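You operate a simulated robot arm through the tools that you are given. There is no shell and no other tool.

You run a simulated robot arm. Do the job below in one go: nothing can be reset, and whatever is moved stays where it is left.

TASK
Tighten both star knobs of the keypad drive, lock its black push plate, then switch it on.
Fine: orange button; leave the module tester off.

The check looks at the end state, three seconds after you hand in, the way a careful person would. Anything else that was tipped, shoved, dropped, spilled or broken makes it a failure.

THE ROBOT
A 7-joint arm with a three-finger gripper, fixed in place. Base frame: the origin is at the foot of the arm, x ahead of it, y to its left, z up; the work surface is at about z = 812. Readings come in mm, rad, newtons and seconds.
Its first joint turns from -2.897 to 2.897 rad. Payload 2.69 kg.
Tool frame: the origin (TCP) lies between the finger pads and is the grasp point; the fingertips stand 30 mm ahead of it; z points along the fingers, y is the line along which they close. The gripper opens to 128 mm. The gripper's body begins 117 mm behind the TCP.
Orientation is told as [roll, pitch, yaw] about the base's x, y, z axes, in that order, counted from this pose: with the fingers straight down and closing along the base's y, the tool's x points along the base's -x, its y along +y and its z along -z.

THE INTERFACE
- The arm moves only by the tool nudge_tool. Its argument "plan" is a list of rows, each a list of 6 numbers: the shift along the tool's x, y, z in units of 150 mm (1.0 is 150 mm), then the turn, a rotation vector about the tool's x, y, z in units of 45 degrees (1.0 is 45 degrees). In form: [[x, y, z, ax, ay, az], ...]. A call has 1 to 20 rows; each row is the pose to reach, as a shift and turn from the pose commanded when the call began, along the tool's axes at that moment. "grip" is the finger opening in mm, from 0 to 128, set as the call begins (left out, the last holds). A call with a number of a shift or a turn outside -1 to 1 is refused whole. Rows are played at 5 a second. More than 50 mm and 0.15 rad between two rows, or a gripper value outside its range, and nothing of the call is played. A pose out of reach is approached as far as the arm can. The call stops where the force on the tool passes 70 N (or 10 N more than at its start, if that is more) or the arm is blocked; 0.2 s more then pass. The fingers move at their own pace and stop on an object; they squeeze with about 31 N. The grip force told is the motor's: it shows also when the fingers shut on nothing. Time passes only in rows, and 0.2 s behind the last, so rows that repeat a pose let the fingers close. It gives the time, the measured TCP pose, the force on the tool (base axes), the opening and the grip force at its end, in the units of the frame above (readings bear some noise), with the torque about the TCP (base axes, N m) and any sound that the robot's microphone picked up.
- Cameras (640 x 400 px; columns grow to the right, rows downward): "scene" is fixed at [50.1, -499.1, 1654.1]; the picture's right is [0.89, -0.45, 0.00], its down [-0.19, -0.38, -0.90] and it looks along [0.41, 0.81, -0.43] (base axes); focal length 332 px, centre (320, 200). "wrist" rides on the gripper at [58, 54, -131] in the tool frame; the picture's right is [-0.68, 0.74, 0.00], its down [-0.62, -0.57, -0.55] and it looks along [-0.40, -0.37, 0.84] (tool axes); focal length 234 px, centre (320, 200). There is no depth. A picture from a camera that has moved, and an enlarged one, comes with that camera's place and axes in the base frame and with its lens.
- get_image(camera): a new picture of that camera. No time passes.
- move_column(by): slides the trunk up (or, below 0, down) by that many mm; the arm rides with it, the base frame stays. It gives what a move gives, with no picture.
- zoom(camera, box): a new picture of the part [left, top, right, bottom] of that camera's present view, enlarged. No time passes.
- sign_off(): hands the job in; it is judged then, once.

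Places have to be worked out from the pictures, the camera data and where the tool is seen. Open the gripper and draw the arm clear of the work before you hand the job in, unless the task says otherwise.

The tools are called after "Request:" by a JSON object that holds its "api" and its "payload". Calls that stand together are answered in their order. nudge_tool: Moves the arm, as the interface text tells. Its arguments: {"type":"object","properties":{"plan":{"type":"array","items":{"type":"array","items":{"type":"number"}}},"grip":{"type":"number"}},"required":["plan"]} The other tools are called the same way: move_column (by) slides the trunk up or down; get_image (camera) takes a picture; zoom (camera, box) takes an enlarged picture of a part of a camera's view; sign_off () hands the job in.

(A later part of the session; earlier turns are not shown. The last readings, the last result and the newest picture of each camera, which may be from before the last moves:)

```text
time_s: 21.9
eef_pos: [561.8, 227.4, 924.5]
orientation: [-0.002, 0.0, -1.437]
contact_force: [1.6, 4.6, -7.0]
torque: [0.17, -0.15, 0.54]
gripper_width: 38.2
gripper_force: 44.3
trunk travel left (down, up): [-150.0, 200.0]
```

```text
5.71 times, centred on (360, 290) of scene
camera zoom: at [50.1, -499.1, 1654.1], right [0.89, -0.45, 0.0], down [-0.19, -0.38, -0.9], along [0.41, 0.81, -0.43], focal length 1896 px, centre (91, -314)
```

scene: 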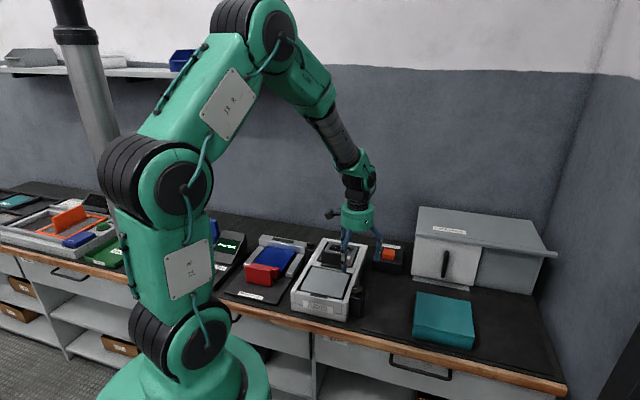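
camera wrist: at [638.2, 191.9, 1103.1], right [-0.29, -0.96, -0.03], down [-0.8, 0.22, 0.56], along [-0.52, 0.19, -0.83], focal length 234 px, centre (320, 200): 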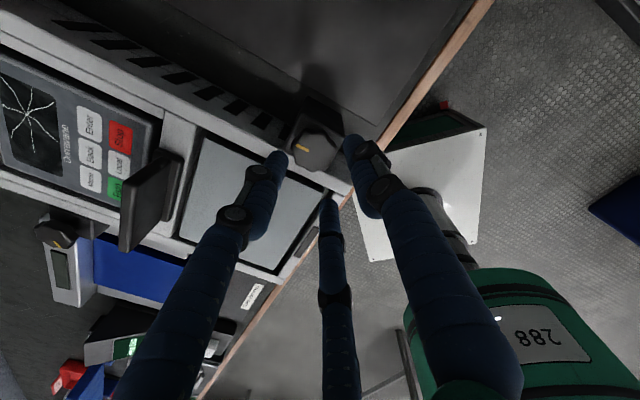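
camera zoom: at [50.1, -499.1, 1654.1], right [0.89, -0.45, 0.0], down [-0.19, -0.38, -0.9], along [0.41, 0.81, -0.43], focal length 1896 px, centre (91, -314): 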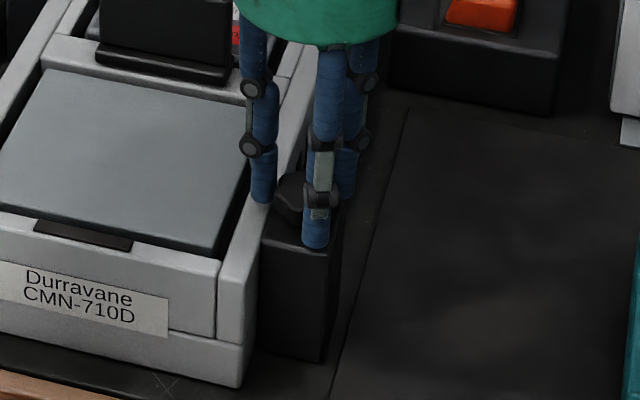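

The hand slid 18° around the knob while the mark stayed along the drive and torque rose to 0.54 N m, so the near knob is hard against its stop. I release it and rise.

Request:
{"api": "nudge_tool", "payload": {"plan": [[0, 0, 0, 0, 0, 0], [0, 0, -0.02, 0, 0, 0], [0, 0, -0.1, 0, 0, 0], [0, 0, -0.25, 0, 0, 0], [0, 0, -0.45, 0, 0, 0], [0, 0, -0.7, 0, 0, 0], [0, 0, -0.95, 0, 0, 0]], "grip": 60}}

Request:
{"api": "zoom", "payload": {"camera": "scene", "box": [325, 255, 395, 325]}}

Request:
{"api": "get_image", "payload": {"camera": "wrist"}}

```text
time_s: 23.4
eef_pos: [561.8, 227.8, 1067.4]
orientation: [-0.002, 0.001, -1.433]
contact_force: [0.7, 0.2, 0.7]
torque: [0.02, 0.0, 0.03]
gripper_width: 59.9
gripper_force: 0.1
trunk travel left (down, up): [-150.0, 200.0]
```

```text
5.71 times, centred on (360, 290) of scene
camera zoom: at [50.1, -499.1, 1654.1], right [0.89, -0.45, 0.0], down [-0.19, -0.38, -0.9], along [0.41, 0.81, -0.43], focal length 1896 px, centre (91, -314)
```

zoom: 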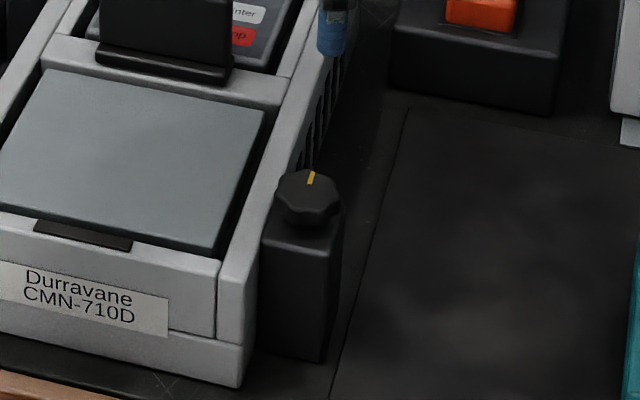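

```text
taken
camera wrist: at [609.4, 291.6, 1198.1], right [0.82, -0.57, 0.0], down [-0.48, -0.69, 0.55], along [-0.31, -0.45, -0.84], focal length 234 px, centre (320, 200)
```

wrist: 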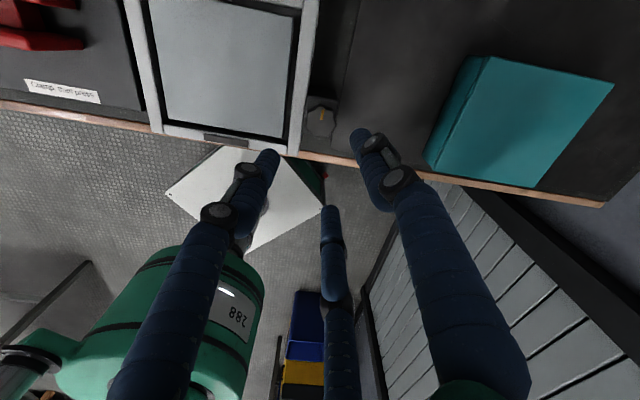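

The near knob is done (mark along the drive). Next I travel at this safe height to above the far knob near (545, 558), unwinding the wrist to yaw 0 on the way.

Request:
{"api": "nudge_tool", "payload": {"plan": [[0.133, 0.011, 0, 0, 0, -0.143], [0.266, 0.021, 0, 0, 0, -0.286], [0.4, 0.032, 0, 0, 0, -0.429], [0.533, 0.043, 0, 0, 0, -0.571], [0.666, 0.054, 0, 0, 0, -0.714], [0.8, 0.064, 0, 0, 0, -0.857], [0.932, 0.075, 0, 0, 0, -1.0]]}}

Request:
{"api": "nudge_tool", "payload": {"plan": [[0.1, 0.119, 0, 0, 0, -0.138], [0.2, 0.237, 0, 0, 0, -0.275], [0.303, 0.356, 0, 0, 0, -0.413], [0.403, 0.475, 0, 0, 0, -0.55], [0.504, 0.593, 0, 0, 0, -0.688], [0.605, 0.712, 0, 0, 0, -0.825]]}}

Request:
{"api": "get_image", "payload": {"camera": "wrist"}}

Request:
{"api": "zoom", "payload": {"camera": "scene", "box": [220, 190, 400, 320]}}

```text
time_s: 25.1
eef_pos: [556.6, 367.8, 1065.3]
orientation: [0.001, 0.003, -0.647]
contact_force: [-0.3, 0.2, -0.7]
torque: [-0.01, -0.03, -0.01]
gripper_width: 60.0
gripper_force: 0.1
trunk travel left (down, up): [-150.0, 200.0]
```

```text
time_s: 26.4
eef_pos: [546.5, 509.3, 1066.6]
orientation: [-0.001, 0.002, -0.001]
contact_force: [0.5, -0.1, -0.5]
torque: [0.03, 0.05, -0.02]
gripper_width: 60.2
gripper_force: 0.1
trunk travel left (down, up): [-150.0, 200.0]
```

```text
taken
camera wrist: at [489.7, 561.8, 1197.5], right [0.68, 0.74, 0.0], down [0.62, -0.57, 0.55], along [0.4, -0.37, -0.84], focal length 234 px, centre (320, 200)
```

wrist: 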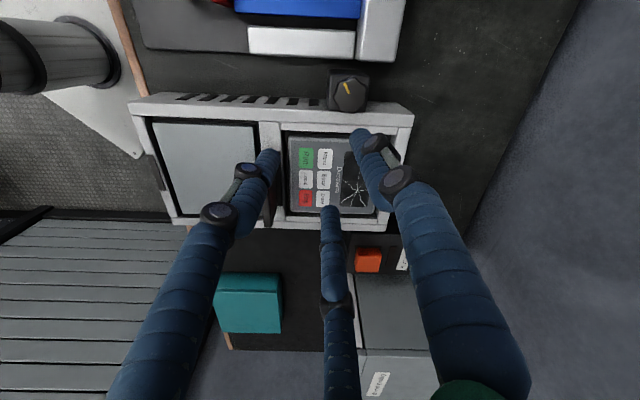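

```text
3.08 times, centred on (310, 255) of scene
camera zoom: at [50.1, -499.1, 1654.1], right [0.89, -0.45, 0.0], down [-0.19, -0.38, -0.9], along [0.41, 0.81, -0.43], focal length 1021 px, centre (351, 31)
```

zoom: 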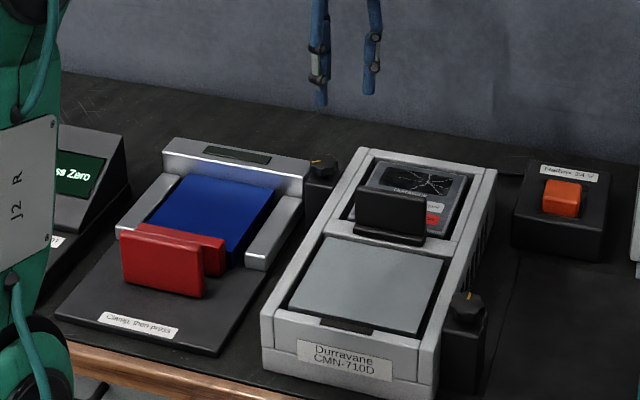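

Request:
{"api": "zoom", "payload": {"camera": "wrist", "box": [290, 0, 420, 130]}}

Request:
{"api": "zoom", "payload": {"camera": "scene", "box": [275, 215, 345, 275]}}

```text
3.08 times, centred on (355, 65) of wrist
camera zoom: at [489.7, 561.8, 1197.5], right [0.68, 0.74, 0.0], down [0.62, -0.57, 0.55], along [0.4, -0.37, -0.84], focal length 720 px, centre (212, 615)
```

zoom: 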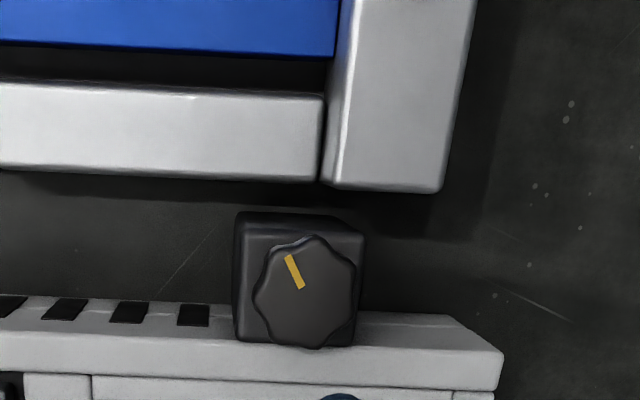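

```text
6.67 times, centred on (310, 245) of scene
camera zoom: at [50.1, -499.1, 1654.1], right [0.89, -0.45, 0.0], down [-0.19, -0.38, -0.9], along [0.41, 0.81, -0.43], focal length 2211 px, centre (387, -100)
```

zoom: 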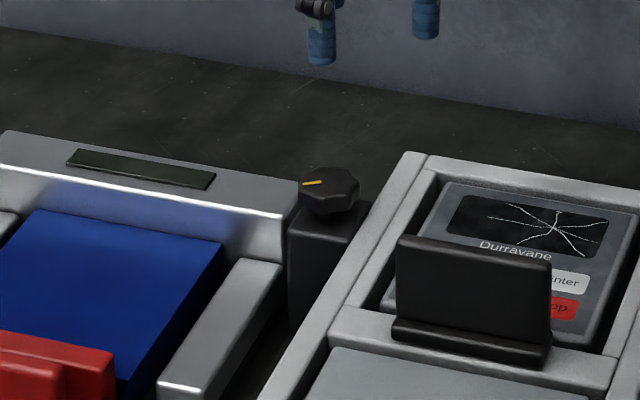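

Neighbouring silver bars of the clamp fixture look well below the knob (about z 850–865). The far knob is at roughly (548, 555.5); I move above it to TCP z 965 with 64 mm opening and refine.

Request:
{"api": "nudge_tool", "payload": {"plan": [[-0.003, 0.1, 0.17, 0, 0, 0], [-0.006, 0.2, 0.34, 0, 0, 0], [-0.01, 0.308, 0.51, 0, 0, 0], [-0.01, 0.308, 0.677, 0, 0, 0], [-0.01, 0.308, 0.677, 0, 0, 0]], "grip": 64}}

Request:
{"api": "zoom", "payload": {"camera": "wrist", "box": [250, 100, 400, 220]}}

Request:
{"api": "zoom", "payload": {"camera": "scene", "box": [275, 205, 345, 275]}}

```text
time_s: 27.6
eef_pos: [550.7, 555.1, 965.2]
orientation: [-0.001, 0.002, -0.002]
contact_force: [0.4, 0.1, -0.3]
torque: [0.0, 0.01, -0.01]
gripper_width: 64.0
gripper_force: 0.1
trunk travel left (down, up): [-150.0, 200.0]
```

```text
3.33 times, centred on (325, 160) of wrist
camera zoom: at [493.6, 607.5, 1095.4], right [0.68, 0.73, 0.0], down [0.61, -0.57, 0.55], along [0.4, -0.37, -0.84], focal length 781 px, centre (303, 333)
```

zoom: 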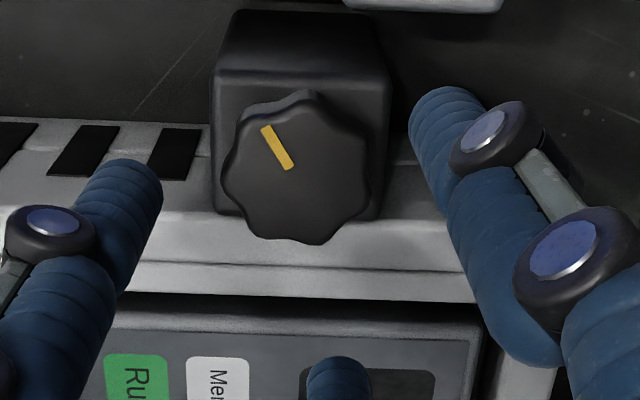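

```text
5.71 times, centred on (310, 240) of scene
camera zoom: at [50.1, -499.1, 1654.1], right [0.89, -0.45, 0.0], down [-0.19, -0.38, -0.9], along [0.41, 0.81, -0.43], focal length 1896 px, centre (377, -29)
```

zoom: 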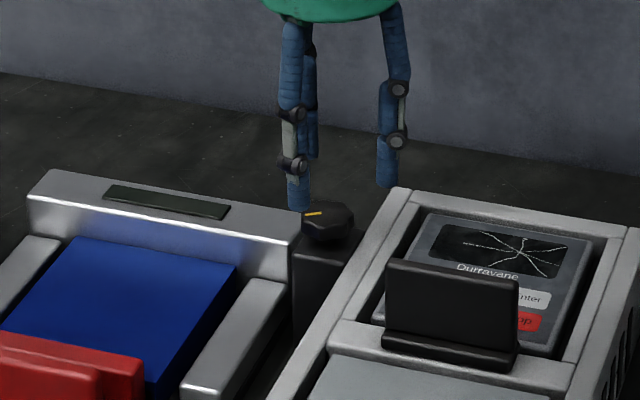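

The far knob lies about 2.8 mm from the tool axis toward base −x. I correct this and lower to the same height that worked on the near knob (TCP about 925).

Request:
{"api": "nudge_tool", "payload": {"plan": [[0.019, -0.002, 0.09, 0, 0, 0], [0.019, -0.002, 0.18, 0, 0, 0], [0.019, -0.002, 0.267, 0, 0, 0], [0.019, -0.002, 0.267, 0, 0, 0]]}}

Request:
{"api": "zoom", "payload": {"camera": "wrist", "box": [250, 100, 400, 220]}}

Request:
{"api": "zoom", "payload": {"camera": "scene", "box": [275, 205, 345, 275]}}

```text
time_s: 28.6
eef_pos: [548.5, 555.8, 924.2]
orientation: [0.0, 0.003, -0.001]
contact_force: [1.3, 0.7, 0.0]
torque: [0.05, 0.05, 0.0]
gripper_width: 63.9
gripper_force: 0.1
trunk travel left (down, up): [-150.0, 200.0]
```

```text
3.33 times, centred on (325, 160) of wrist
camera zoom: at [491.9, 607.5, 1055.5], right [0.68, 0.73, 0.0], down [0.62, -0.57, 0.55], along [0.4, -0.37, -0.84], focal length 781 px, centre (303, 333)
```

zoom: 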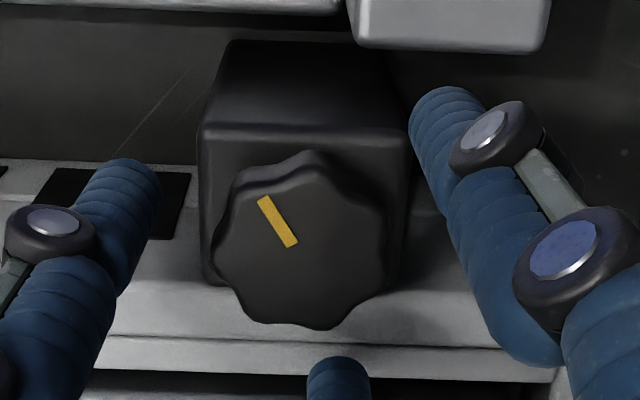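

```text
5.71 times, centred on (310, 240) of scene
camera zoom: at [50.1, -499.1, 1654.1], right [0.89, -0.45, 0.0], down [-0.19, -0.38, -0.9], along [0.41, 0.81, -0.43], focal length 1896 px, centre (377, -29)
```

zoom: 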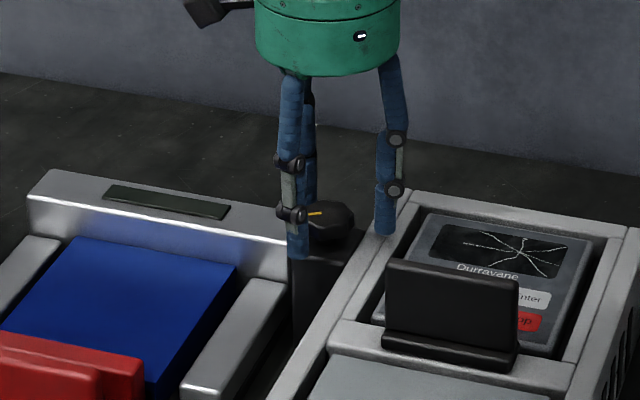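

The knob is well centred between the fingers. I close on it.

Request:
{"api": "nudge_tool", "payload": {"plan": [[0, 0, 0, 0, 0, 0], [0, 0, 0, 0, 0, 0], [0, 0, 0, 0, 0, 0]], "grip": 20}}

```text
time_s: 29.4
eef_pos: [547.5, 556.1, 925.2]
orientation: [0.0, 0.0, -0.002]
contact_force: [-19.6, 19.9, 1.7]
torque: [1.0, 0.79, -0.01]
gripper_width: 38.0
gripper_force: 45.6
trunk travel left (down, up): [-150.0, 200.0]
```

Firm grip, but a 28 N sideways load away from the drive; I shift 1.8 mm in that direction and start turning clockwise 30°.

Request:
{"api": "nudge_tool", "payload": {"plan": [[0.009, 0.009, 0, 0, 0, 0], [0.009, 0.009, 0, 0, 0, 0.13], [0.009, 0.009, 0, 0, 0, 0.26], [0.009, 0.009, 0, 0, 0, 0.39], [0.009, 0.009, 0, 0, 0, 0.52], [0.009, 0.009, 0, 0, 0, 0.667], [0.009, 0.009, 0, 0, 0, 0.667]]}}

Request:
{"api": "zoom", "payload": {"camera": "wrist", "box": [250, 100, 400, 220]}}

Request:
{"api": "zoom", "payload": {"camera": "scene", "box": [275, 205, 345, 275]}}

```text
time_s: 31.1
eef_pos: [546.0, 555.2, 925.2]
orientation: [0.0, 0.002, -0.526]
contact_force: [14.0, 14.9, -7.5]
torque: [0.57, -0.51, 0.0]
gripper_width: 37.7
gripper_force: 45.0
trunk travel left (down, up): [-150.0, 200.0]
```

```text
3.33 times, centred on (325, 160) of wrist
camera zoom: at [525.1, 630.7, 1055.8], right [0.96, 0.3, 0.0], down [0.25, -0.8, 0.55], along [0.16, -0.52, -0.84], focal length 781 px, centre (303, 333)
```

zoom: 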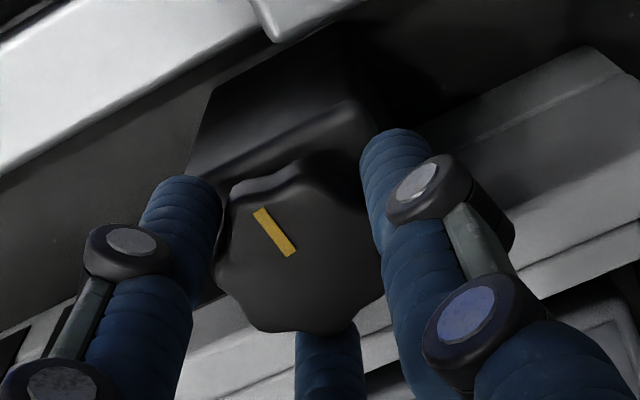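

```text
5.71 times, centred on (310, 240) of scene
camera zoom: at [50.1, -499.1, 1654.1], right [0.89, -0.45, 0.0], down [-0.19, -0.38, -0.9], along [0.41, 0.81, -0.43], focal length 1896 px, centre (377, -29)
```

zoom: 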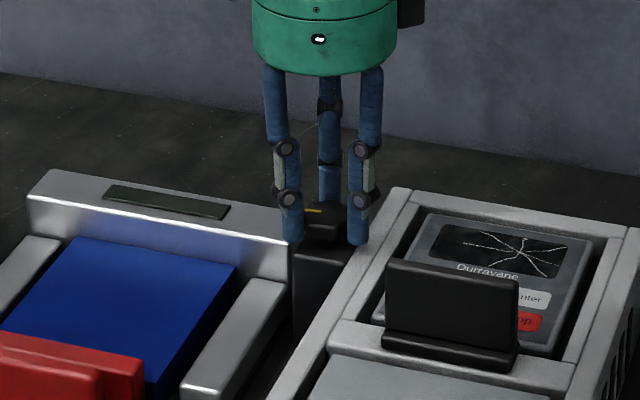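

The far knob turns with the hand. I go on 45° with a 1 mm unloading shift.

Request:
{"api": "nudge_tool", "payload": {"plan": [[-0.002, 0.006, 0, 0, 0, 0.14], [-0.002, 0.006, 0, 0, 0, 0.28], [-0.002, 0.006, 0, 0, 0, 0.42], [-0.002, 0.006, 0, 0, 0, 0.56], [-0.002, 0.006, 0, 0, 0, 0.7], [-0.002, 0.006, 0, 0, 0, 0.85], [-0.002, 0.006, 0, 0, 0, 1.0], [-0.002, 0.006, 0, 0, 0, 1.0]]}}

Request:
{"api": "zoom", "payload": {"camera": "wrist", "box": [250, 100, 400, 220]}}

```text
time_s: 32.9
eef_pos: [546.1, 556.0, 924.8]
orientation: [-0.002, 0.0, -1.313]
contact_force: [13.3, -0.3, -7.0]
torque: [0.05, -0.57, -0.02]
gripper_width: 37.7
gripper_force: 44.4
trunk travel left (down, up): [-150.0, 200.0]
```

```text
3.33 times, centred on (325, 160) of wrist
camera zoom: at [585.7, 625.3, 1055.7], right [0.88, -0.47, 0.0], down [-0.39, -0.74, 0.55], along [-0.26, -0.49, -0.84], focal length 781 px, centre (303, 333)
```

zoom: 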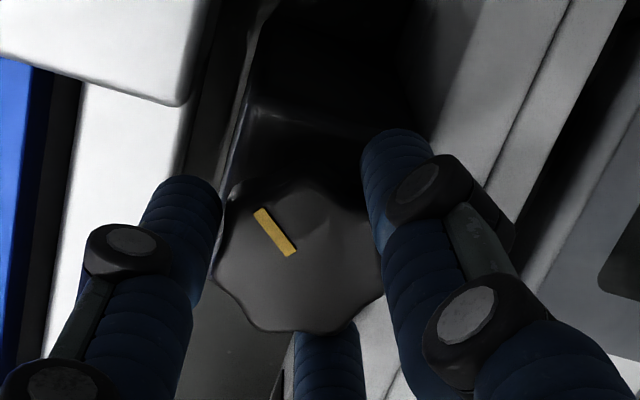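

75° and still free, no resisting torque. I turn in smaller steps now: 36° more, watching for reach limit and torque.

Request:
{"api": "nudge_tool", "payload": {"plan": [[0, 0, 0, 0, 0, 0.13], [0, 0, 0, 0, 0, 0.26], [0, 0, 0, 0, 0, 0.39], [0, 0, 0, 0, 0, 0.52], [0, 0, 0, 0, 0, 0.65], [0, 0, 0, 0, 0, 0.8], [0, 0, 0, 0, 0, 0.8]]}}

Request:
{"api": "zoom", "payload": {"camera": "wrist", "box": [250, 100, 400, 220]}}

Request:
{"api": "zoom", "payload": {"camera": "scene", "box": [275, 205, 345, 275]}}

```text
time_s: 34.5
eef_pos: [547.7, 556.0, 925.6]
orientation: [-0.002, -0.003, -1.939]
contact_force: [6.9, -3.7, -7.9]
torque: [-0.28, 0.03, 0.01]
gripper_width: 37.8
gripper_force: 45.4
trunk travel left (down, up): [-150.0, 200.0]
```

```text
3.33 times, centred on (325, 160) of wrist
camera zoom: at [619.7, 590.1, 1055.7], right [0.44, -0.9, 0.0], down [-0.75, -0.37, 0.55], along [-0.49, -0.24, -0.83], focal length 781 px, centre (303, 333)
```

zoom: 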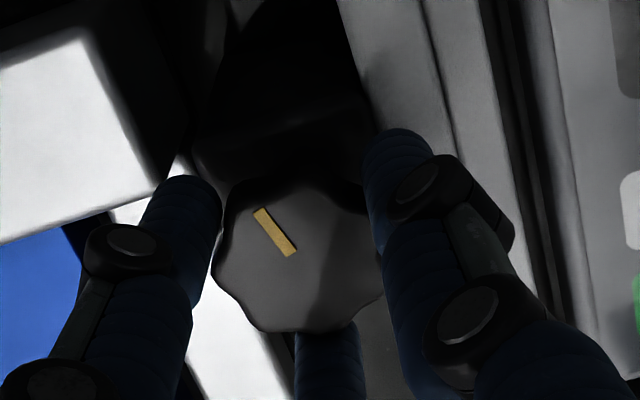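

```text
5.71 times, centred on (310, 240) of scene
camera zoom: at [50.1, -499.1, 1654.1], right [0.89, -0.45, 0.0], down [-0.19, -0.38, -0.9], along [0.41, 0.81, -0.43], focal length 1896 px, centre (377, -29)
```

zoom: 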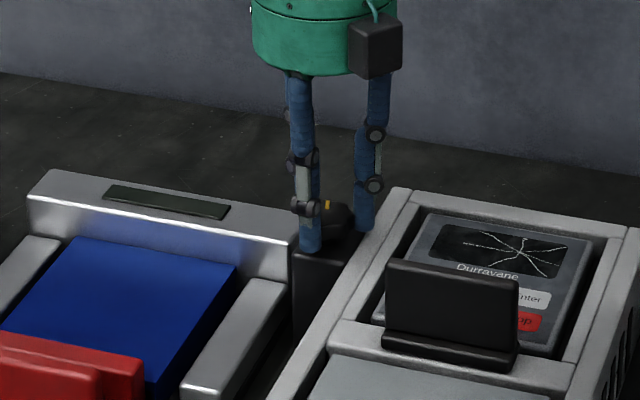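

111° turned, mark now about 60° from base x, i.e. ~15° short of the direction where the near knob stopped. I turn 9° more, then another few degrees if still free.

Request:
{"api": "nudge_tool", "payload": {"plan": [[0, 0, 0, 0, 0, 0.1], [0, 0, 0, 0, 0, 0.2], [0, 0, 0, 0, 0, 0.2]]}}

Request:
{"api": "nudge_tool", "payload": {"plan": [[0, 0, 0, 0, 0, 0.09], [0, 0, 0, 0, 0, 0.18], [0, 0, 0, 0, 0, 0.18]]}}

Request:
{"api": "zoom", "payload": {"camera": "wrist", "box": [250, 100, 400, 220]}}

```text
time_s: 35.2
eef_pos: [545.6, 555.6, 925.6]
orientation: [-0.001, -0.002, -2.098]
contact_force: [3.0, -4.9, -7.6]
torque: [-0.12, -0.08, 0.0]
gripper_width: 37.6
gripper_force: 45.1
trunk travel left (down, up): [-150.0, 200.0]
```

```text
time_s: 36.0
eef_pos: [547.2, 556.3, 926.2]
orientation: [-0.016, -0.007, -2.208]
contact_force: [-49.0, 9.0, -20.6]
torque: [0.38, 0.99, 0.06]
gripper_width: 37.8
gripper_force: 45.2
out of reach, approached as far as the arm can: row 2, 3
trunk travel left (down, up): [-150.0, 200.0]
```

```text
3.33 times, centred on (325, 160) of wrist
camera zoom: at [629.2, 569.6, 1055.2], right [0.19, -0.98, -0.01], down [-0.81, -0.16, 0.56], along [-0.55, -0.1, -0.83], focal length 781 px, centre (303, 333)
```

zoom: 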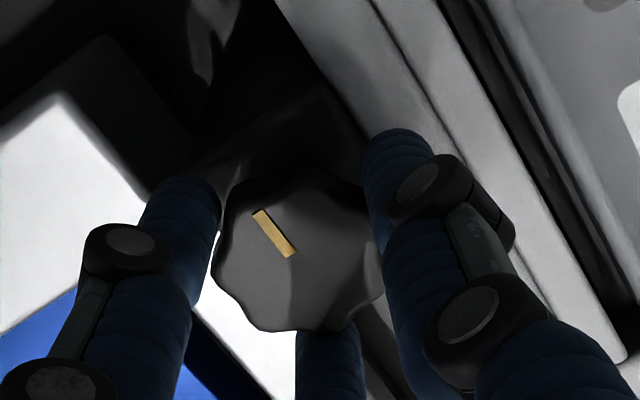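

The wrist limit came at about 126° while the knob still followed freely. I release, rise, unwind the wrist and regrip.

Request:
{"api": "nudge_tool", "payload": {"plan": [[0, 0, 0, 0, 0, -0.1], [0, 0, 0, 0, 0, -0.1], [0, 0, -0.02, 0, 0, -0.1], [0, 0, -0.08, 0, 0, -0.1], [0, 0, -0.2, 0, 0, -0.1], [0, 0, -0.33, 0, 0, -0.1]], "grip": 60}}

Request:
{"api": "zoom", "payload": {"camera": "scene", "box": [275, 205, 345, 275]}}

Request:
{"api": "zoom", "payload": {"camera": "wrist", "box": [250, 80, 400, 220]}}

```text
time_s: 37.5
eef_pos: [553.2, 557.7, 978.6]
orientation: [0.0, 0.001, -2.158]
contact_force: [0.3, 0.7, -0.2]
torque: [-0.01, -0.02, -0.01]
gripper_width: 59.8
gripper_force: 0.1
trunk travel left (down, up): [-150.0, 200.0]
```

```text
5.71 times, centred on (310, 240) of scene
camera zoom: at [50.1, -499.1, 1654.1], right [0.89, -0.45, 0.0], down [-0.19, -0.38, -0.9], along [0.41, 0.81, -0.43], focal length 1896 px, centre (377, -29)
```

zoom: 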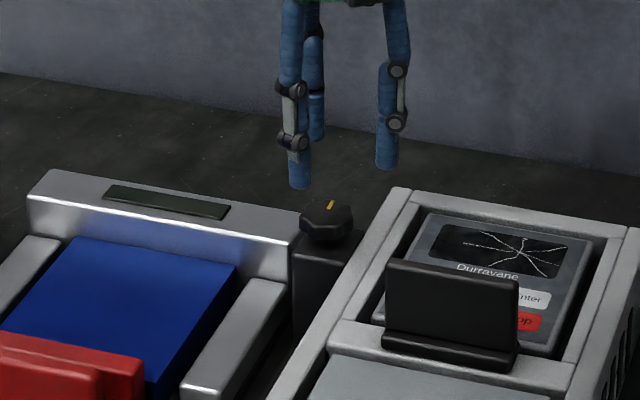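

```text
2.86 times, centred on (325, 150) of wrist
camera zoom: at [632.1, 574.7, 1109.9], right [0.24, -0.97, 0.0], down [-0.81, -0.2, 0.55], along [-0.53, -0.13, -0.84], focal length 669 px, centre (306, 343)
```

zoom: 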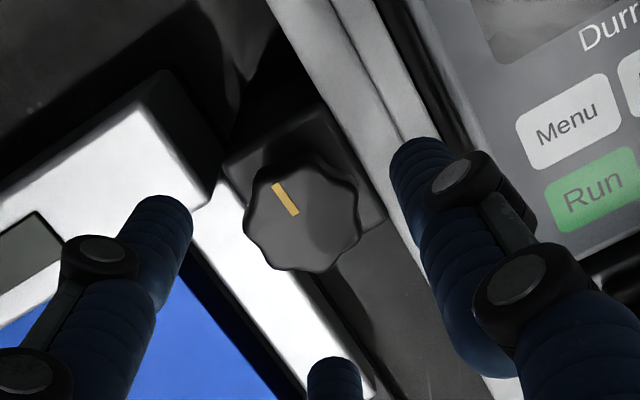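

The mark now points along the drive just like the near knob's. I unwind the wrist and regrip for the torque test.

Request:
{"api": "nudge_tool", "payload": {"plan": [[0, 0, 0, 0, 0, -0.17], [0, 0, 0, 0, 0, -0.34], [0, 0, 0, 0, 0, -0.51], [0, 0, 0, 0, 0, -0.68], [0, 0, 0, 0, 0, -0.85], [0, 0, 0, 0, 0, -1.0]], "grip": 64}}

Request:
{"api": "nudge_tool", "payload": {"plan": [[0, 0, 0, 0, 0, -0.16], [0, 0, 0, 0, 0, -0.32], [0, 0, 0, 0, 0, -0.32]]}}

Request:
{"api": "zoom", "payload": {"camera": "wrist", "box": [250, 80, 400, 220]}}

```text
time_s: 38.9
eef_pos: [552.6, 556.5, 979.9]
orientation: [-0.002, 0.002, -1.373]
contact_force: [0.3, 0.8, -0.1]
torque: [-0.02, -0.03, -0.03]
gripper_width: 64.1
gripper_force: 0.1
trunk travel left (down, up): [-150.0, 200.0]
```

```text
time_s: 39.6
eef_pos: [552.8, 556.9, 979.9]
orientation: [0.0, 0.0, -1.122]
contact_force: [0.6, -0.3, 0.5]
torque: [-0.03, -0.02, -0.01]
gripper_width: 64.1
gripper_force: 0.2
trunk travel left (down, up): [-150.0, 200.0]
```

```text
2.86 times, centred on (325, 150) of wrist
camera zoom: at [577.5, 631.4, 1110.3], right [0.96, -0.29, 0.0], down [-0.24, -0.8, 0.55], along [-0.16, -0.52, -0.84], focal length 669 px, centre (306, 343)
```

zoom: 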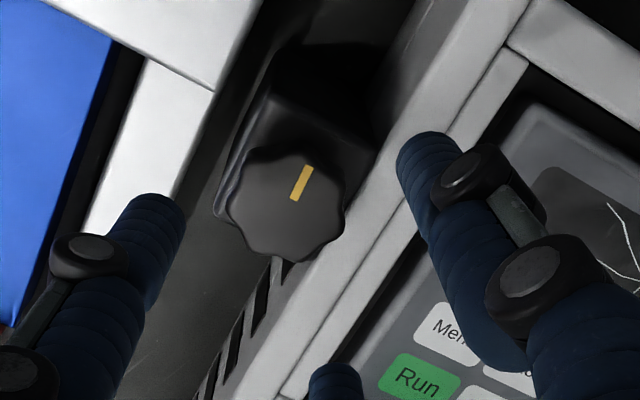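

I recentre by about 6 mm over the knob axis (547, 555.8) and descend to the grip height, then close.

Request:
{"api": "nudge_tool", "payload": {"plan": [[0.0095, -0.038, 0.04, 0, 0, 0], [0.0095, -0.038, 0.14, 0, 0, 0], [0.0095, -0.038, 0.25, 0, 0, 0], [0.0095, -0.038, 0.36, 0, 0, 0], [0.0095, -0.038, 0.36, 0, 0, 0]]}}

Request:
{"api": "zoom", "payload": {"camera": "wrist", "box": [250, 100, 400, 220]}}

```text
time_s: 40.9
eef_pos: [546.7, 554.4, 923.9]
orientation: [0.0, -0.001, -1.123]
contact_force: [0.2, -0.3, -0.8]
torque: [-0.06, 0.02, 0.0]
gripper_width: 64.1
gripper_force: 0.1
trunk travel left (down, up): [-150.0, 200.0]
```

```text
3.33 times, centred on (325, 160) of wrist
camera zoom: at [571.3, 629.6, 1055.5], right [0.96, -0.29, 0.0], down [-0.24, -0.8, 0.55], along [-0.16, -0.52, -0.84], focal length 781 px, centre (303, 333)
```

zoom: 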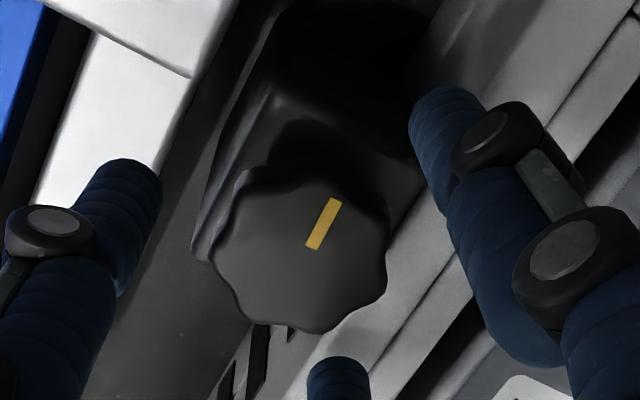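

Request:
{"api": "nudge_tool", "payload": {"plan": [[0, 0, 0, 0, 0, 0], [0, 0, 0, 0, 0, 0], [0, 0, 0, 0, 0, 0]], "grip": 20}}

Request:
{"api": "nudge_tool", "payload": {"plan": [[0, 0, 0, 0, 0, 0.1], [0, 0, 0, 0, 0, 0.2], [0, 0, 0, 0, 0, 0.3], [0, 0, 0, 0, 0, 0.3]]}}

Request:
{"api": "zoom", "payload": {"camera": "wrist", "box": [250, 100, 400, 220]}}

```text
time_s: 41.6
eef_pos: [546.5, 557.4, 924.7]
orientation: [-0.002, 0.001, -1.123]
contact_force: [2.3, 17.6, -4.4]
torque: [0.81, -0.4, 0.0]
gripper_width: 37.7
gripper_force: 44.7
trunk travel left (down, up): [-150.0, 200.0]
```

```text
time_s: 42.6
eef_pos: [546.5, 554.9, 925.9]
orientation: [-0.002, 0.0, -1.36]
contact_force: [2.2, 7.8, -4.0]
torque: [-0.15, 0.04, 0.24]
gripper_width: 38.1
gripper_force: 45.1
trunk travel left (down, up): [-150.0, 200.0]
```

```text
3.33 times, centred on (325, 160) of wrist
camera zoom: at [588.8, 623.5, 1056.0], right [0.86, -0.51, 0.0], down [-0.42, -0.72, 0.55], along [-0.28, -0.47, -0.84], focal length 781 px, centre (303, 333)
```

zoom: 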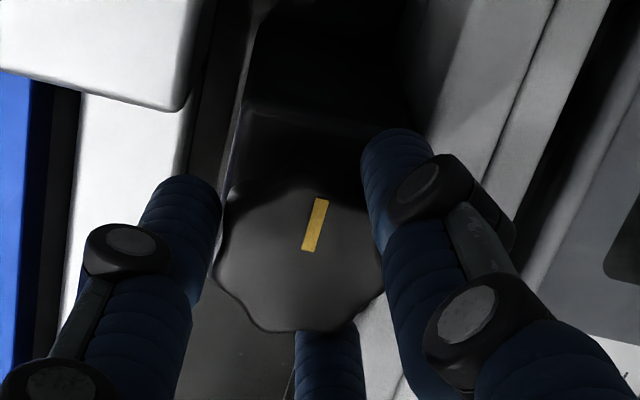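

The hand turned 13.5° while the mark moved very little, and torque rose to 0.24 N m. I turn a little further to confirm the stop.

Request:
{"api": "nudge_tool", "payload": {"plan": [[0, 0, 0, 0, 0, 0.1], [0, 0, 0, 0, 0, 0.2], [0, 0, 0, 0, 0, 0.3], [0, 0, 0, 0, 0, 0.4]]}}

Request:
{"api": "zoom", "payload": {"camera": "wrist", "box": [250, 100, 400, 220]}}

```text
time_s: 43.6
eef_pos: [547.3, 556.6, 926.5]
orientation: [0.001, 0.001, -1.675]
contact_force: [-3.8, 12.2, -0.7]
torque: [0.35, 0.18, 0.44]
gripper_width: 38.1
gripper_force: 45.7
trunk travel left (down, up): [-150.0, 200.0]
```

```text
3.33 times, centred on (325, 160) of wrist
camera zoom: at [608.1, 607.7, 1056.3], right [0.66, -0.75, 0.0], down [-0.63, -0.55, 0.55], along [-0.41, -0.36, -0.84], focal length 781 px, centre (303, 333)
```

zoom: 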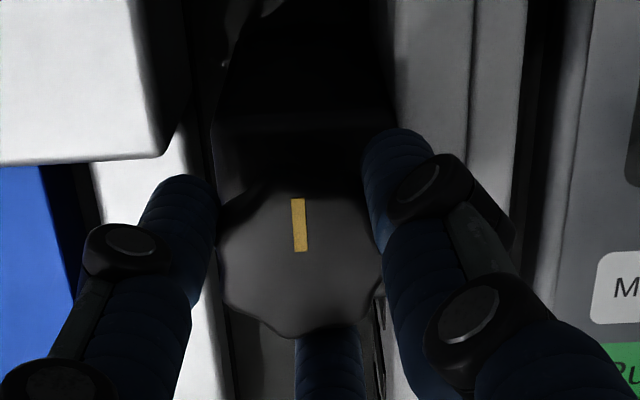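

The hand slid another 18° with the mark staying along the drive and 0.44 N m resisting: the far knob is tight too. I release and rise.

Request:
{"api": "nudge_tool", "payload": {"plan": [[0, 0, 0, 0, 0, 0], [0, 0, -0.02, 0, 0, 0], [0, 0, -0.1, 0, 0, 0], [0, 0, -0.25, 0, 0, 0], [0, 0, -0.45, 0, 0, 0], [0, 0, -0.7, 0, 0, 0], [0, 0, -0.95, 0, 0, 0]], "grip": 60}}

Request:
{"api": "zoom", "payload": {"camera": "scene", "box": [275, 215, 395, 325]}}

Request:
{"api": "get_image", "payload": {"camera": "wrist"}}

```text
time_s: 45.2
eef_pos: [547.5, 554.5, 1069.3]
orientation: [-0.001, 0.0, -1.673]
contact_force: [0.2, 0.6, 0.1]
torque: [0.04, 0.0, 0.01]
gripper_width: 60.0
gripper_force: 0.1
trunk travel left (down, up): [-150.0, 200.0]
```

```text
3.64 times, centred on (335, 270) of scene
camera zoom: at [50.1, -499.1, 1654.1], right [0.89, -0.45, 0.0], down [-0.19, -0.38, -0.9], along [0.41, 0.81, -0.43], focal length 1206 px, centre (266, -54)
```

zoom: 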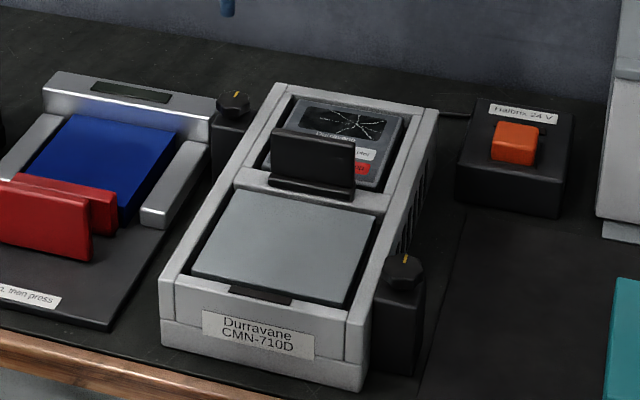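

```text
taken
camera wrist: at [609.4, 605.8, 1199.6], right [0.66, -0.75, 0.0], down [-0.62, -0.55, 0.55], along [-0.41, -0.36, -0.84], focal length 234 px, centre (320, 200)
```

wrist: 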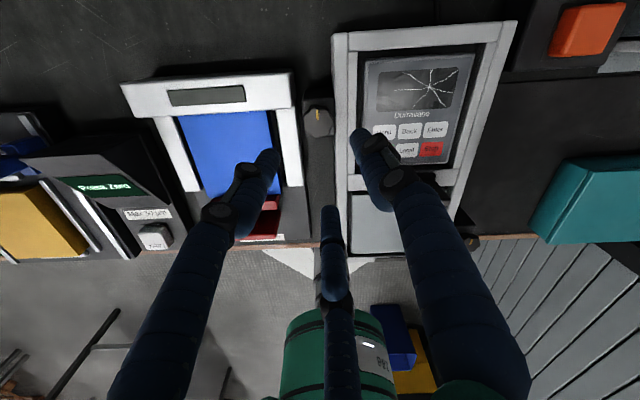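

Both knob marks now point along the drive. Next is the black push plate at about (559, 402), upright, faces looking along the drive. I go round with closed fingers to the operator's side of it (over the grey cover), turning the tool so its y-axis lies along the drive.

Request:
{"api": "nudge_tool", "payload": {"plan": [[-0.14, -0.007, 0, 0, 0, -0.143], [-0.28, -0.014, 0, 0, 0, -0.286], [-0.42, -0.02, 0, 0, 0, -0.429], [-0.56, -0.027, 0, 0, 0, -0.571], [-0.7, -0.034, 0, 0, 0, -0.714], [-0.84, -0.04, 0, 0, 0, -0.857], [-0.977, -0.047, 0, 0, 0, -1.0]], "grip": 0}}

Request:
{"api": "get_image", "payload": {"camera": "wrist"}}

```text
time_s: 46.9
eef_pos: [525.2, 409.0, 1069.1]
orientation: [0.0, -0.001, -0.888]
contact_force: [-0.3, 0.3, -0.1]
torque: [0.02, 0.03, 0.04]
gripper_width: 2.3
gripper_force: 31.5
trunk travel left (down, up): [-150.0, 200.0]
```

```text
taken
camera wrist: at [532.0, 487.5, 1199.4], right [1.0, -0.06, 0.0], down [-0.05, -0.83, 0.55], along [-0.03, -0.55, -0.84], focal length 234 px, centre (320, 200)
```

wrist: 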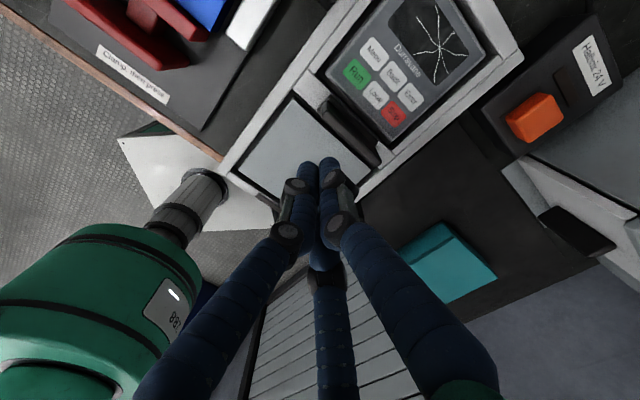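

Request:
{"api": "zoom", "payload": {"camera": "wrist", "box": [270, 40, 430, 180]}}

```text
2.86 times, centred on (350, 110) of wrist
camera zoom: at [532.0, 487.5, 1199.4], right [1.0, -0.06, 0.0], down [-0.05, -0.83, 0.55], along [-0.03, -0.55, -0.84], focal length 669 px, centre (234, 457)
```

zoom: 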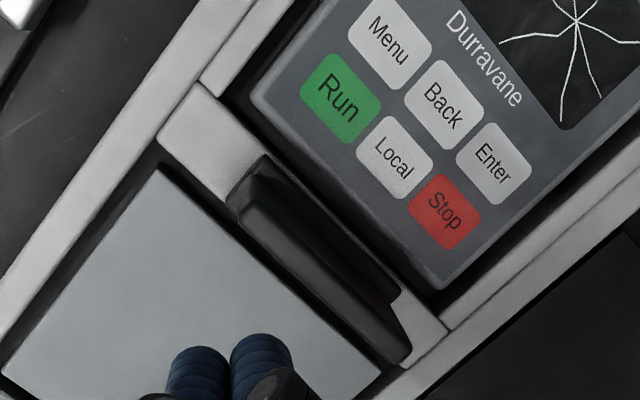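

The fist now hangs clear; the plate's base covers the crossbar. I move to the operator's side of the plate's mid-line (about 47 mm behind it), then go down to just above the cover.

Request:
{"api": "nudge_tool", "payload": {"plan": [[-0.108, -0.085, 0, 0, 0, -0.066], [-0.217, -0.169, 0, 0, 0, -0.131], [-0.217, -0.169, 0.2, 0, 0, -0.131], [-0.217, -0.169, 0.4, 0, 0, -0.131], [-0.217, -0.169, 0.6, 0, 0, -0.131], [-0.217, -0.169, 0.8, 0, 0, -0.131], [-0.217, -0.169, 0.8, 0, 0, -0.131]]}}

Request:
{"api": "get_image", "payload": {"camera": "wrist"}}

Request:
{"api": "zoom", "payload": {"camera": "scene", "box": [285, 215, 395, 325]}}

```text
time_s: 48.5
eef_pos: [527.0, 370.2, 946.1]
orientation: [-0.002, 0.003, -0.785]
contact_force: [0.9, 0.4, 0.4]
torque: [-0.04, 0.0, 0.01]
gripper_width: 2.5
gripper_force: 30.9
trunk travel left (down, up): [-150.0, 200.0]
```

```text
taken
camera wrist: at [524.9, 447.4, 1076.6], right [1.0, 0.04, 0.0], down [0.04, -0.84, 0.55], along [0.02, -0.55, -0.84], focal length 234 px, centre (320, 200)
```

wrist: 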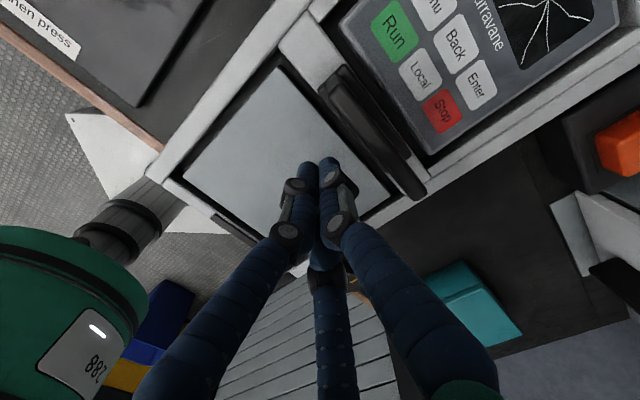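

```text
3.64 times, centred on (340, 270) of scene
camera zoom: at [50.1, -499.1, 1654.1], right [0.89, -0.45, 0.0], down [-0.19, -0.38, -0.9], along [0.41, 0.81, -0.43], focal length 1206 px, centre (247, -54)
```

zoom: 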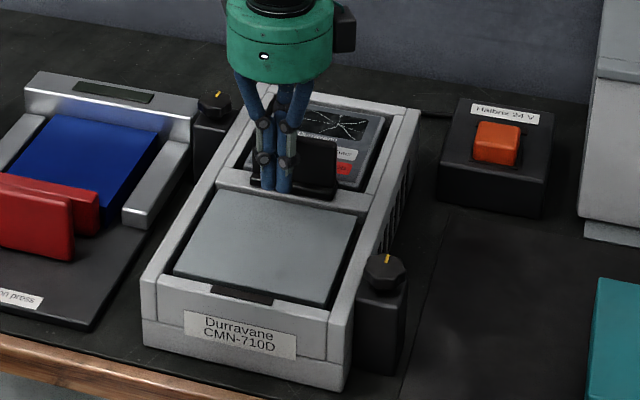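

Request:
{"api": "zoom", "payload": {"camera": "wrist", "box": [270, 30, 470, 210]}}

Request:
{"api": "zoom", "payload": {"camera": "scene", "box": [330, 240, 375, 280]}}

```text
2.22 times, centred on (370, 120) of wrist
camera zoom: at [524.9, 447.4, 1076.6], right [1.0, 0.04, 0.0], down [0.04, -0.84, 0.55], along [0.02, -0.55, -0.84], focal length 520 px, centre (209, 378)
```

zoom: 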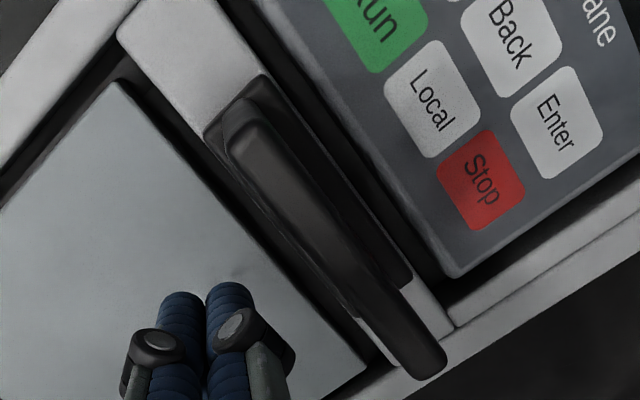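

```text
10.00 times, centred on (352, 260) of scene
camera zoom: at [50.1, -499.1, 1654.1], right [0.89, -0.45, 0.0], down [-0.19, -0.38, -0.9], along [0.41, 0.81, -0.43], focal length 3317 px, centre (-5, -400)
```

zoom: 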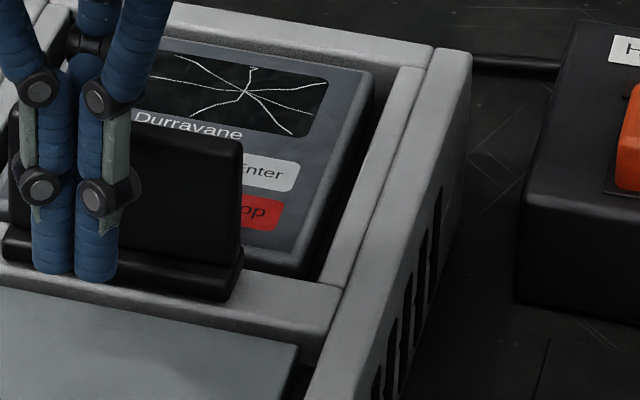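

The plate stands free in front of the fist. I lower 10 mm and creep toward it along the drive (tool +y), looking for first contact.

Request:
{"api": "nudge_tool", "payload": {"plan": [[0, 0, 0.067, 0, 0, 0], [0, 0.03, 0.067, 0, 0, 0], [0, 0.06, 0.067, 0, 0, 0], [0, 0.09, 0.067, 0, 0, 0], [0, 0.11, 0.067, 0, 0, 0]]}}

Request:
{"api": "nudge_tool", "payload": {"plan": [[0, 0.015, 0, 0, 0, 0], [0, 0.03, 0, 0, 0, 0], [0, 0.03, 0, 0, 0, 0]]}}

```text
time_s: 49.6
eef_pos: [537.6, 381.6, 937.9]
orientation: [-0.002, 0.001, -0.785]
contact_force: [-0.5, -0.4, -0.5]
torque: [-0.03, -0.01, 0.02]
gripper_width: 2.2
gripper_force: 30.8
trunk travel left (down, up): [-150.0, 200.0]
```

```text
time_s: 50.5
eef_pos: [540.9, 382.2, 938.9]
orientation: [-0.002, 0.003, -0.783]
contact_force: [-10.5, -11.7, 1.1]
torque: [0.14, -0.14, -0.01]
gripper_width: 2.2
gripper_force: 31.3
trunk travel left (down, up): [-150.0, 200.0]
```

Contact: about 16 N back along the drive. I take a picture to have a reference and push a further 4 mm.

Request:
{"api": "nudge_tool", "payload": {"plan": [[0, 0.013, 0, 0, 0, 0], [0, 0.027, 0, 0, 0, 0], [0, 0.027, 0, 0, 0, 0]]}}

Request:
{"api": "zoom", "payload": {"camera": "wrist", "box": [270, 30, 470, 210]}}

Request:
{"api": "zoom", "payload": {"camera": "scene", "box": [310, 220, 400, 300]}}

```text
time_s: 51.2
eef_pos: [540.4, 382.4, 937.7]
orientation: [-0.004, 0.002, -0.784]
contact_force: [-36.9, -41.0, 6.7]
torque: [0.58, -0.49, -0.07]
gripper_width: 2.1
gripper_force: 30.8
trunk travel left (down, up): [-150.0, 200.0]
```

```text
2.22 times, centred on (370, 120) of wrist
camera zoom: at [539.0, 461.5, 1069.0], right [1.0, 0.04, 0.0], down [0.04, -0.83, 0.55], along [0.02, -0.55, -0.84], focal length 520 px, centre (209, 378)
```

zoom: 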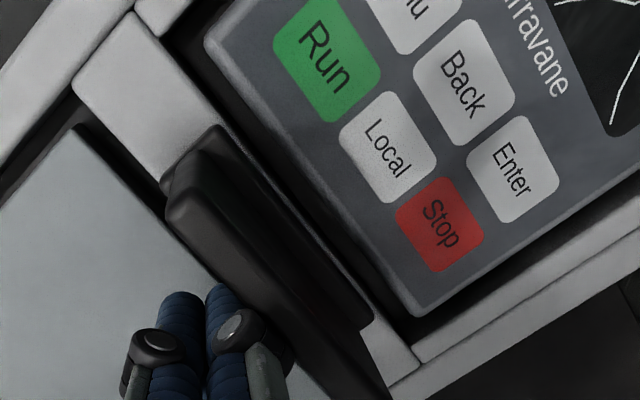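

```text
5.00 times, centred on (355, 260) of scene
camera zoom: at [50.1, -499.1, 1654.1], right [0.89, -0.45, 0.0], down [-0.19, -0.38, -0.9], along [0.41, 0.81, -0.43], focal length 1659 px, centre (145, -100)
```

zoom: 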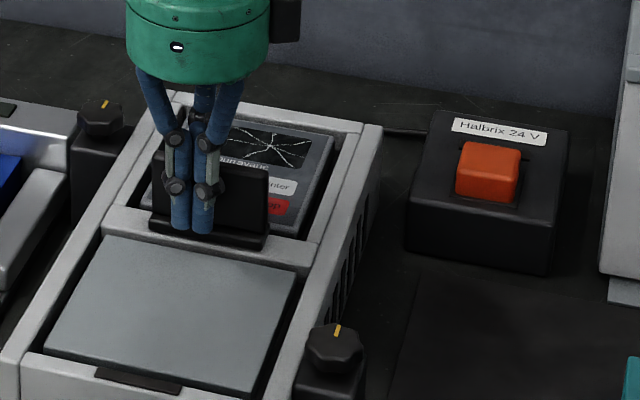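

At 55 N toward the keypad the plate does not budge, so that is not its direction (contact was high on the plate, whose top is near z 949). I back off, rise above it, and prepare to take it between the fingers so I can feel it gently in the other directions.

Request:
{"api": "nudge_tool", "payload": {"plan": [[0, -0.06, 0, 0, 0, 0], [0, -0.12, 0, 0, 0, 0], [0, -0.12, -0.2, 0, 0, 0], [0, -0.12, -0.4, 0, 0, 0], [0, -0.12, -0.5, 0, 0, 0]]}}

Request:
{"api": "nudge_tool", "payload": {"plan": [[0, 0, 0, 0, 0, 0], [0, 0.11, 0, 0, 0, 0], [0, 0.22, 0, 0, 0, 0], [0, 0.22, 0, 0, 0, 0]], "grip": 70}}

Request:
{"api": "get_image", "payload": {"camera": "wrist"}}

Request:
{"api": "zoom", "payload": {"camera": "scene", "box": [310, 205, 400, 295]}}

```text
time_s: 52.5
eef_pos: [533.8, 377.1, 1012.3]
orientation: [0.001, 0.0, -0.783]
contact_force: [-0.8, 0.2, 0.3]
torque: [-0.01, -0.04, 0.0]
gripper_width: 2.0
gripper_force: 31.1
trunk travel left (down, up): [-150.0, 200.0]
```

```text
time_s: 53.5
eef_pos: [556.6, 399.8, 1014.1]
orientation: [0.001, 0.003, -0.784]
contact_force: [0.6, 1.0, -0.2]
torque: [-0.01, 0.03, -0.02]
gripper_width: 70.1
gripper_force: 0.0
trunk travel left (down, up): [-150.0, 200.0]
```

```text
taken
camera wrist: at [555.3, 478.1, 1144.1], right [1.0, 0.04, 0.0], down [0.04, -0.84, 0.55], along [0.02, -0.55, -0.84], focal length 234 px, centre (320, 200)
```

wrist: 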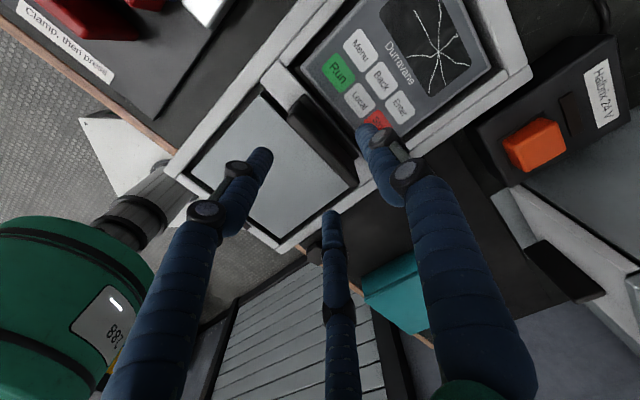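

```text
4.44 times, centred on (355, 250) of scene
camera zoom: at [50.1, -499.1, 1654.1], right [0.89, -0.45, 0.0], down [-0.19, -0.38, -0.9], along [0.41, 0.81, -0.43], focal length 1474 px, centre (164, -22)
```

zoom: 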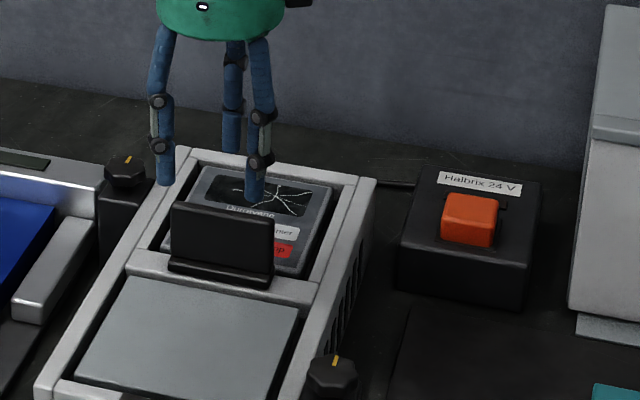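

The plate has not moved. It lies between finger A (keypad side) and the other two, so I descend around it to about 15 mm above its foot.

Request:
{"api": "nudge_tool", "payload": {"plan": [[0, 0, 0.13, 0, 0, 0], [0, 0, 0.26, 0, 0, 0], [0, 0, 0.36, 0, 0, 0], [0, 0, 0.44, 0, 0, 0], [0, 0, 0.5, 0, 0, 0], [0, 0, 0.5, 0, 0, 0]]}}

Request:
{"api": "zoom", "payload": {"camera": "wrist", "box": [230, 60, 430, 240]}}

Request:
{"api": "zoom", "payload": {"camera": "scene", "box": [310, 205, 400, 295]}}

```text
time_s: 54.9
eef_pos: [555.9, 397.5, 937.4]
orientation: [-0.001, 0.002, -0.783]
contact_force: [-0.5, 0.2, -0.1]
torque: [-0.01, -0.01, 0.02]
gripper_width: 70.2
gripper_force: 0.1
trunk travel left (down, up): [-150.0, 200.0]
```

```text
2.22 times, centred on (330, 150) of wrist
camera zoom: at [553.7, 476.0, 1068.3], right [1.0, 0.04, 0.0], down [0.04, -0.84, 0.55], along [0.02, -0.55, -0.84], focal length 520 px, centre (298, 311)
```

zoom: 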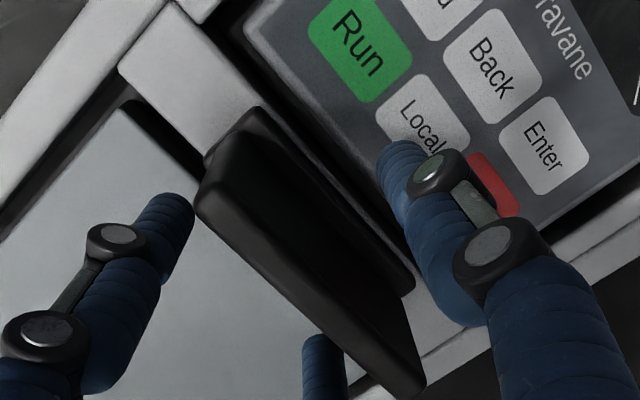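

```text
4.44 times, centred on (355, 250) of scene
camera zoom: at [50.1, -499.1, 1654.1], right [0.89, -0.45, 0.0], down [-0.19, -0.38, -0.9], along [0.41, 0.81, -0.43], focal length 1474 px, centre (164, -22)
```

zoom: 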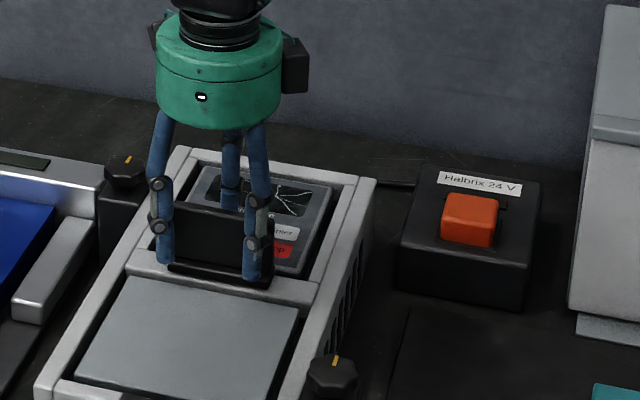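

The fingers straddle the plate cleanly. I close on it gently.

Request:
{"api": "nudge_tool", "payload": {"plan": [[0, 0, 0, 0, 0, 0], [0, 0, 0, 0, 0, 0], [0, 0, 0, 0, 0, 0]], "grip": 6}}

Request:
{"api": "zoom", "payload": {"camera": "wrist", "box": [230, 60, 430, 240]}}

```text
time_s: 55.6
eef_pos: [555.6, 396.7, 937.0]
orientation: [0.001, 0.003, -0.783]
contact_force: [1.8, 0.7, -2.6]
torque: [-0.01, -0.11, -0.05]
gripper_width: 20.5
gripper_force: 44.7
trunk travel left (down, up): [-150.0, 200.0]
```

```text
2.22 times, centred on (330, 150) of wrist
camera zoom: at [553.7, 476.0, 1068.4], right [1.0, 0.04, 0.0], down [0.04, -0.84, 0.55], along [0.02, -0.55, -0.84], focal length 520 px, centre (298, 311)
```

zoom: 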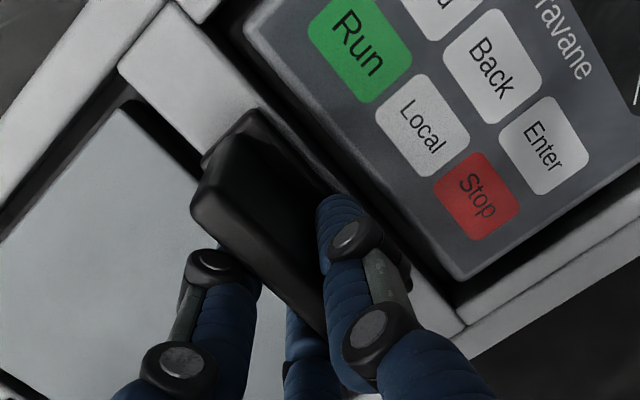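

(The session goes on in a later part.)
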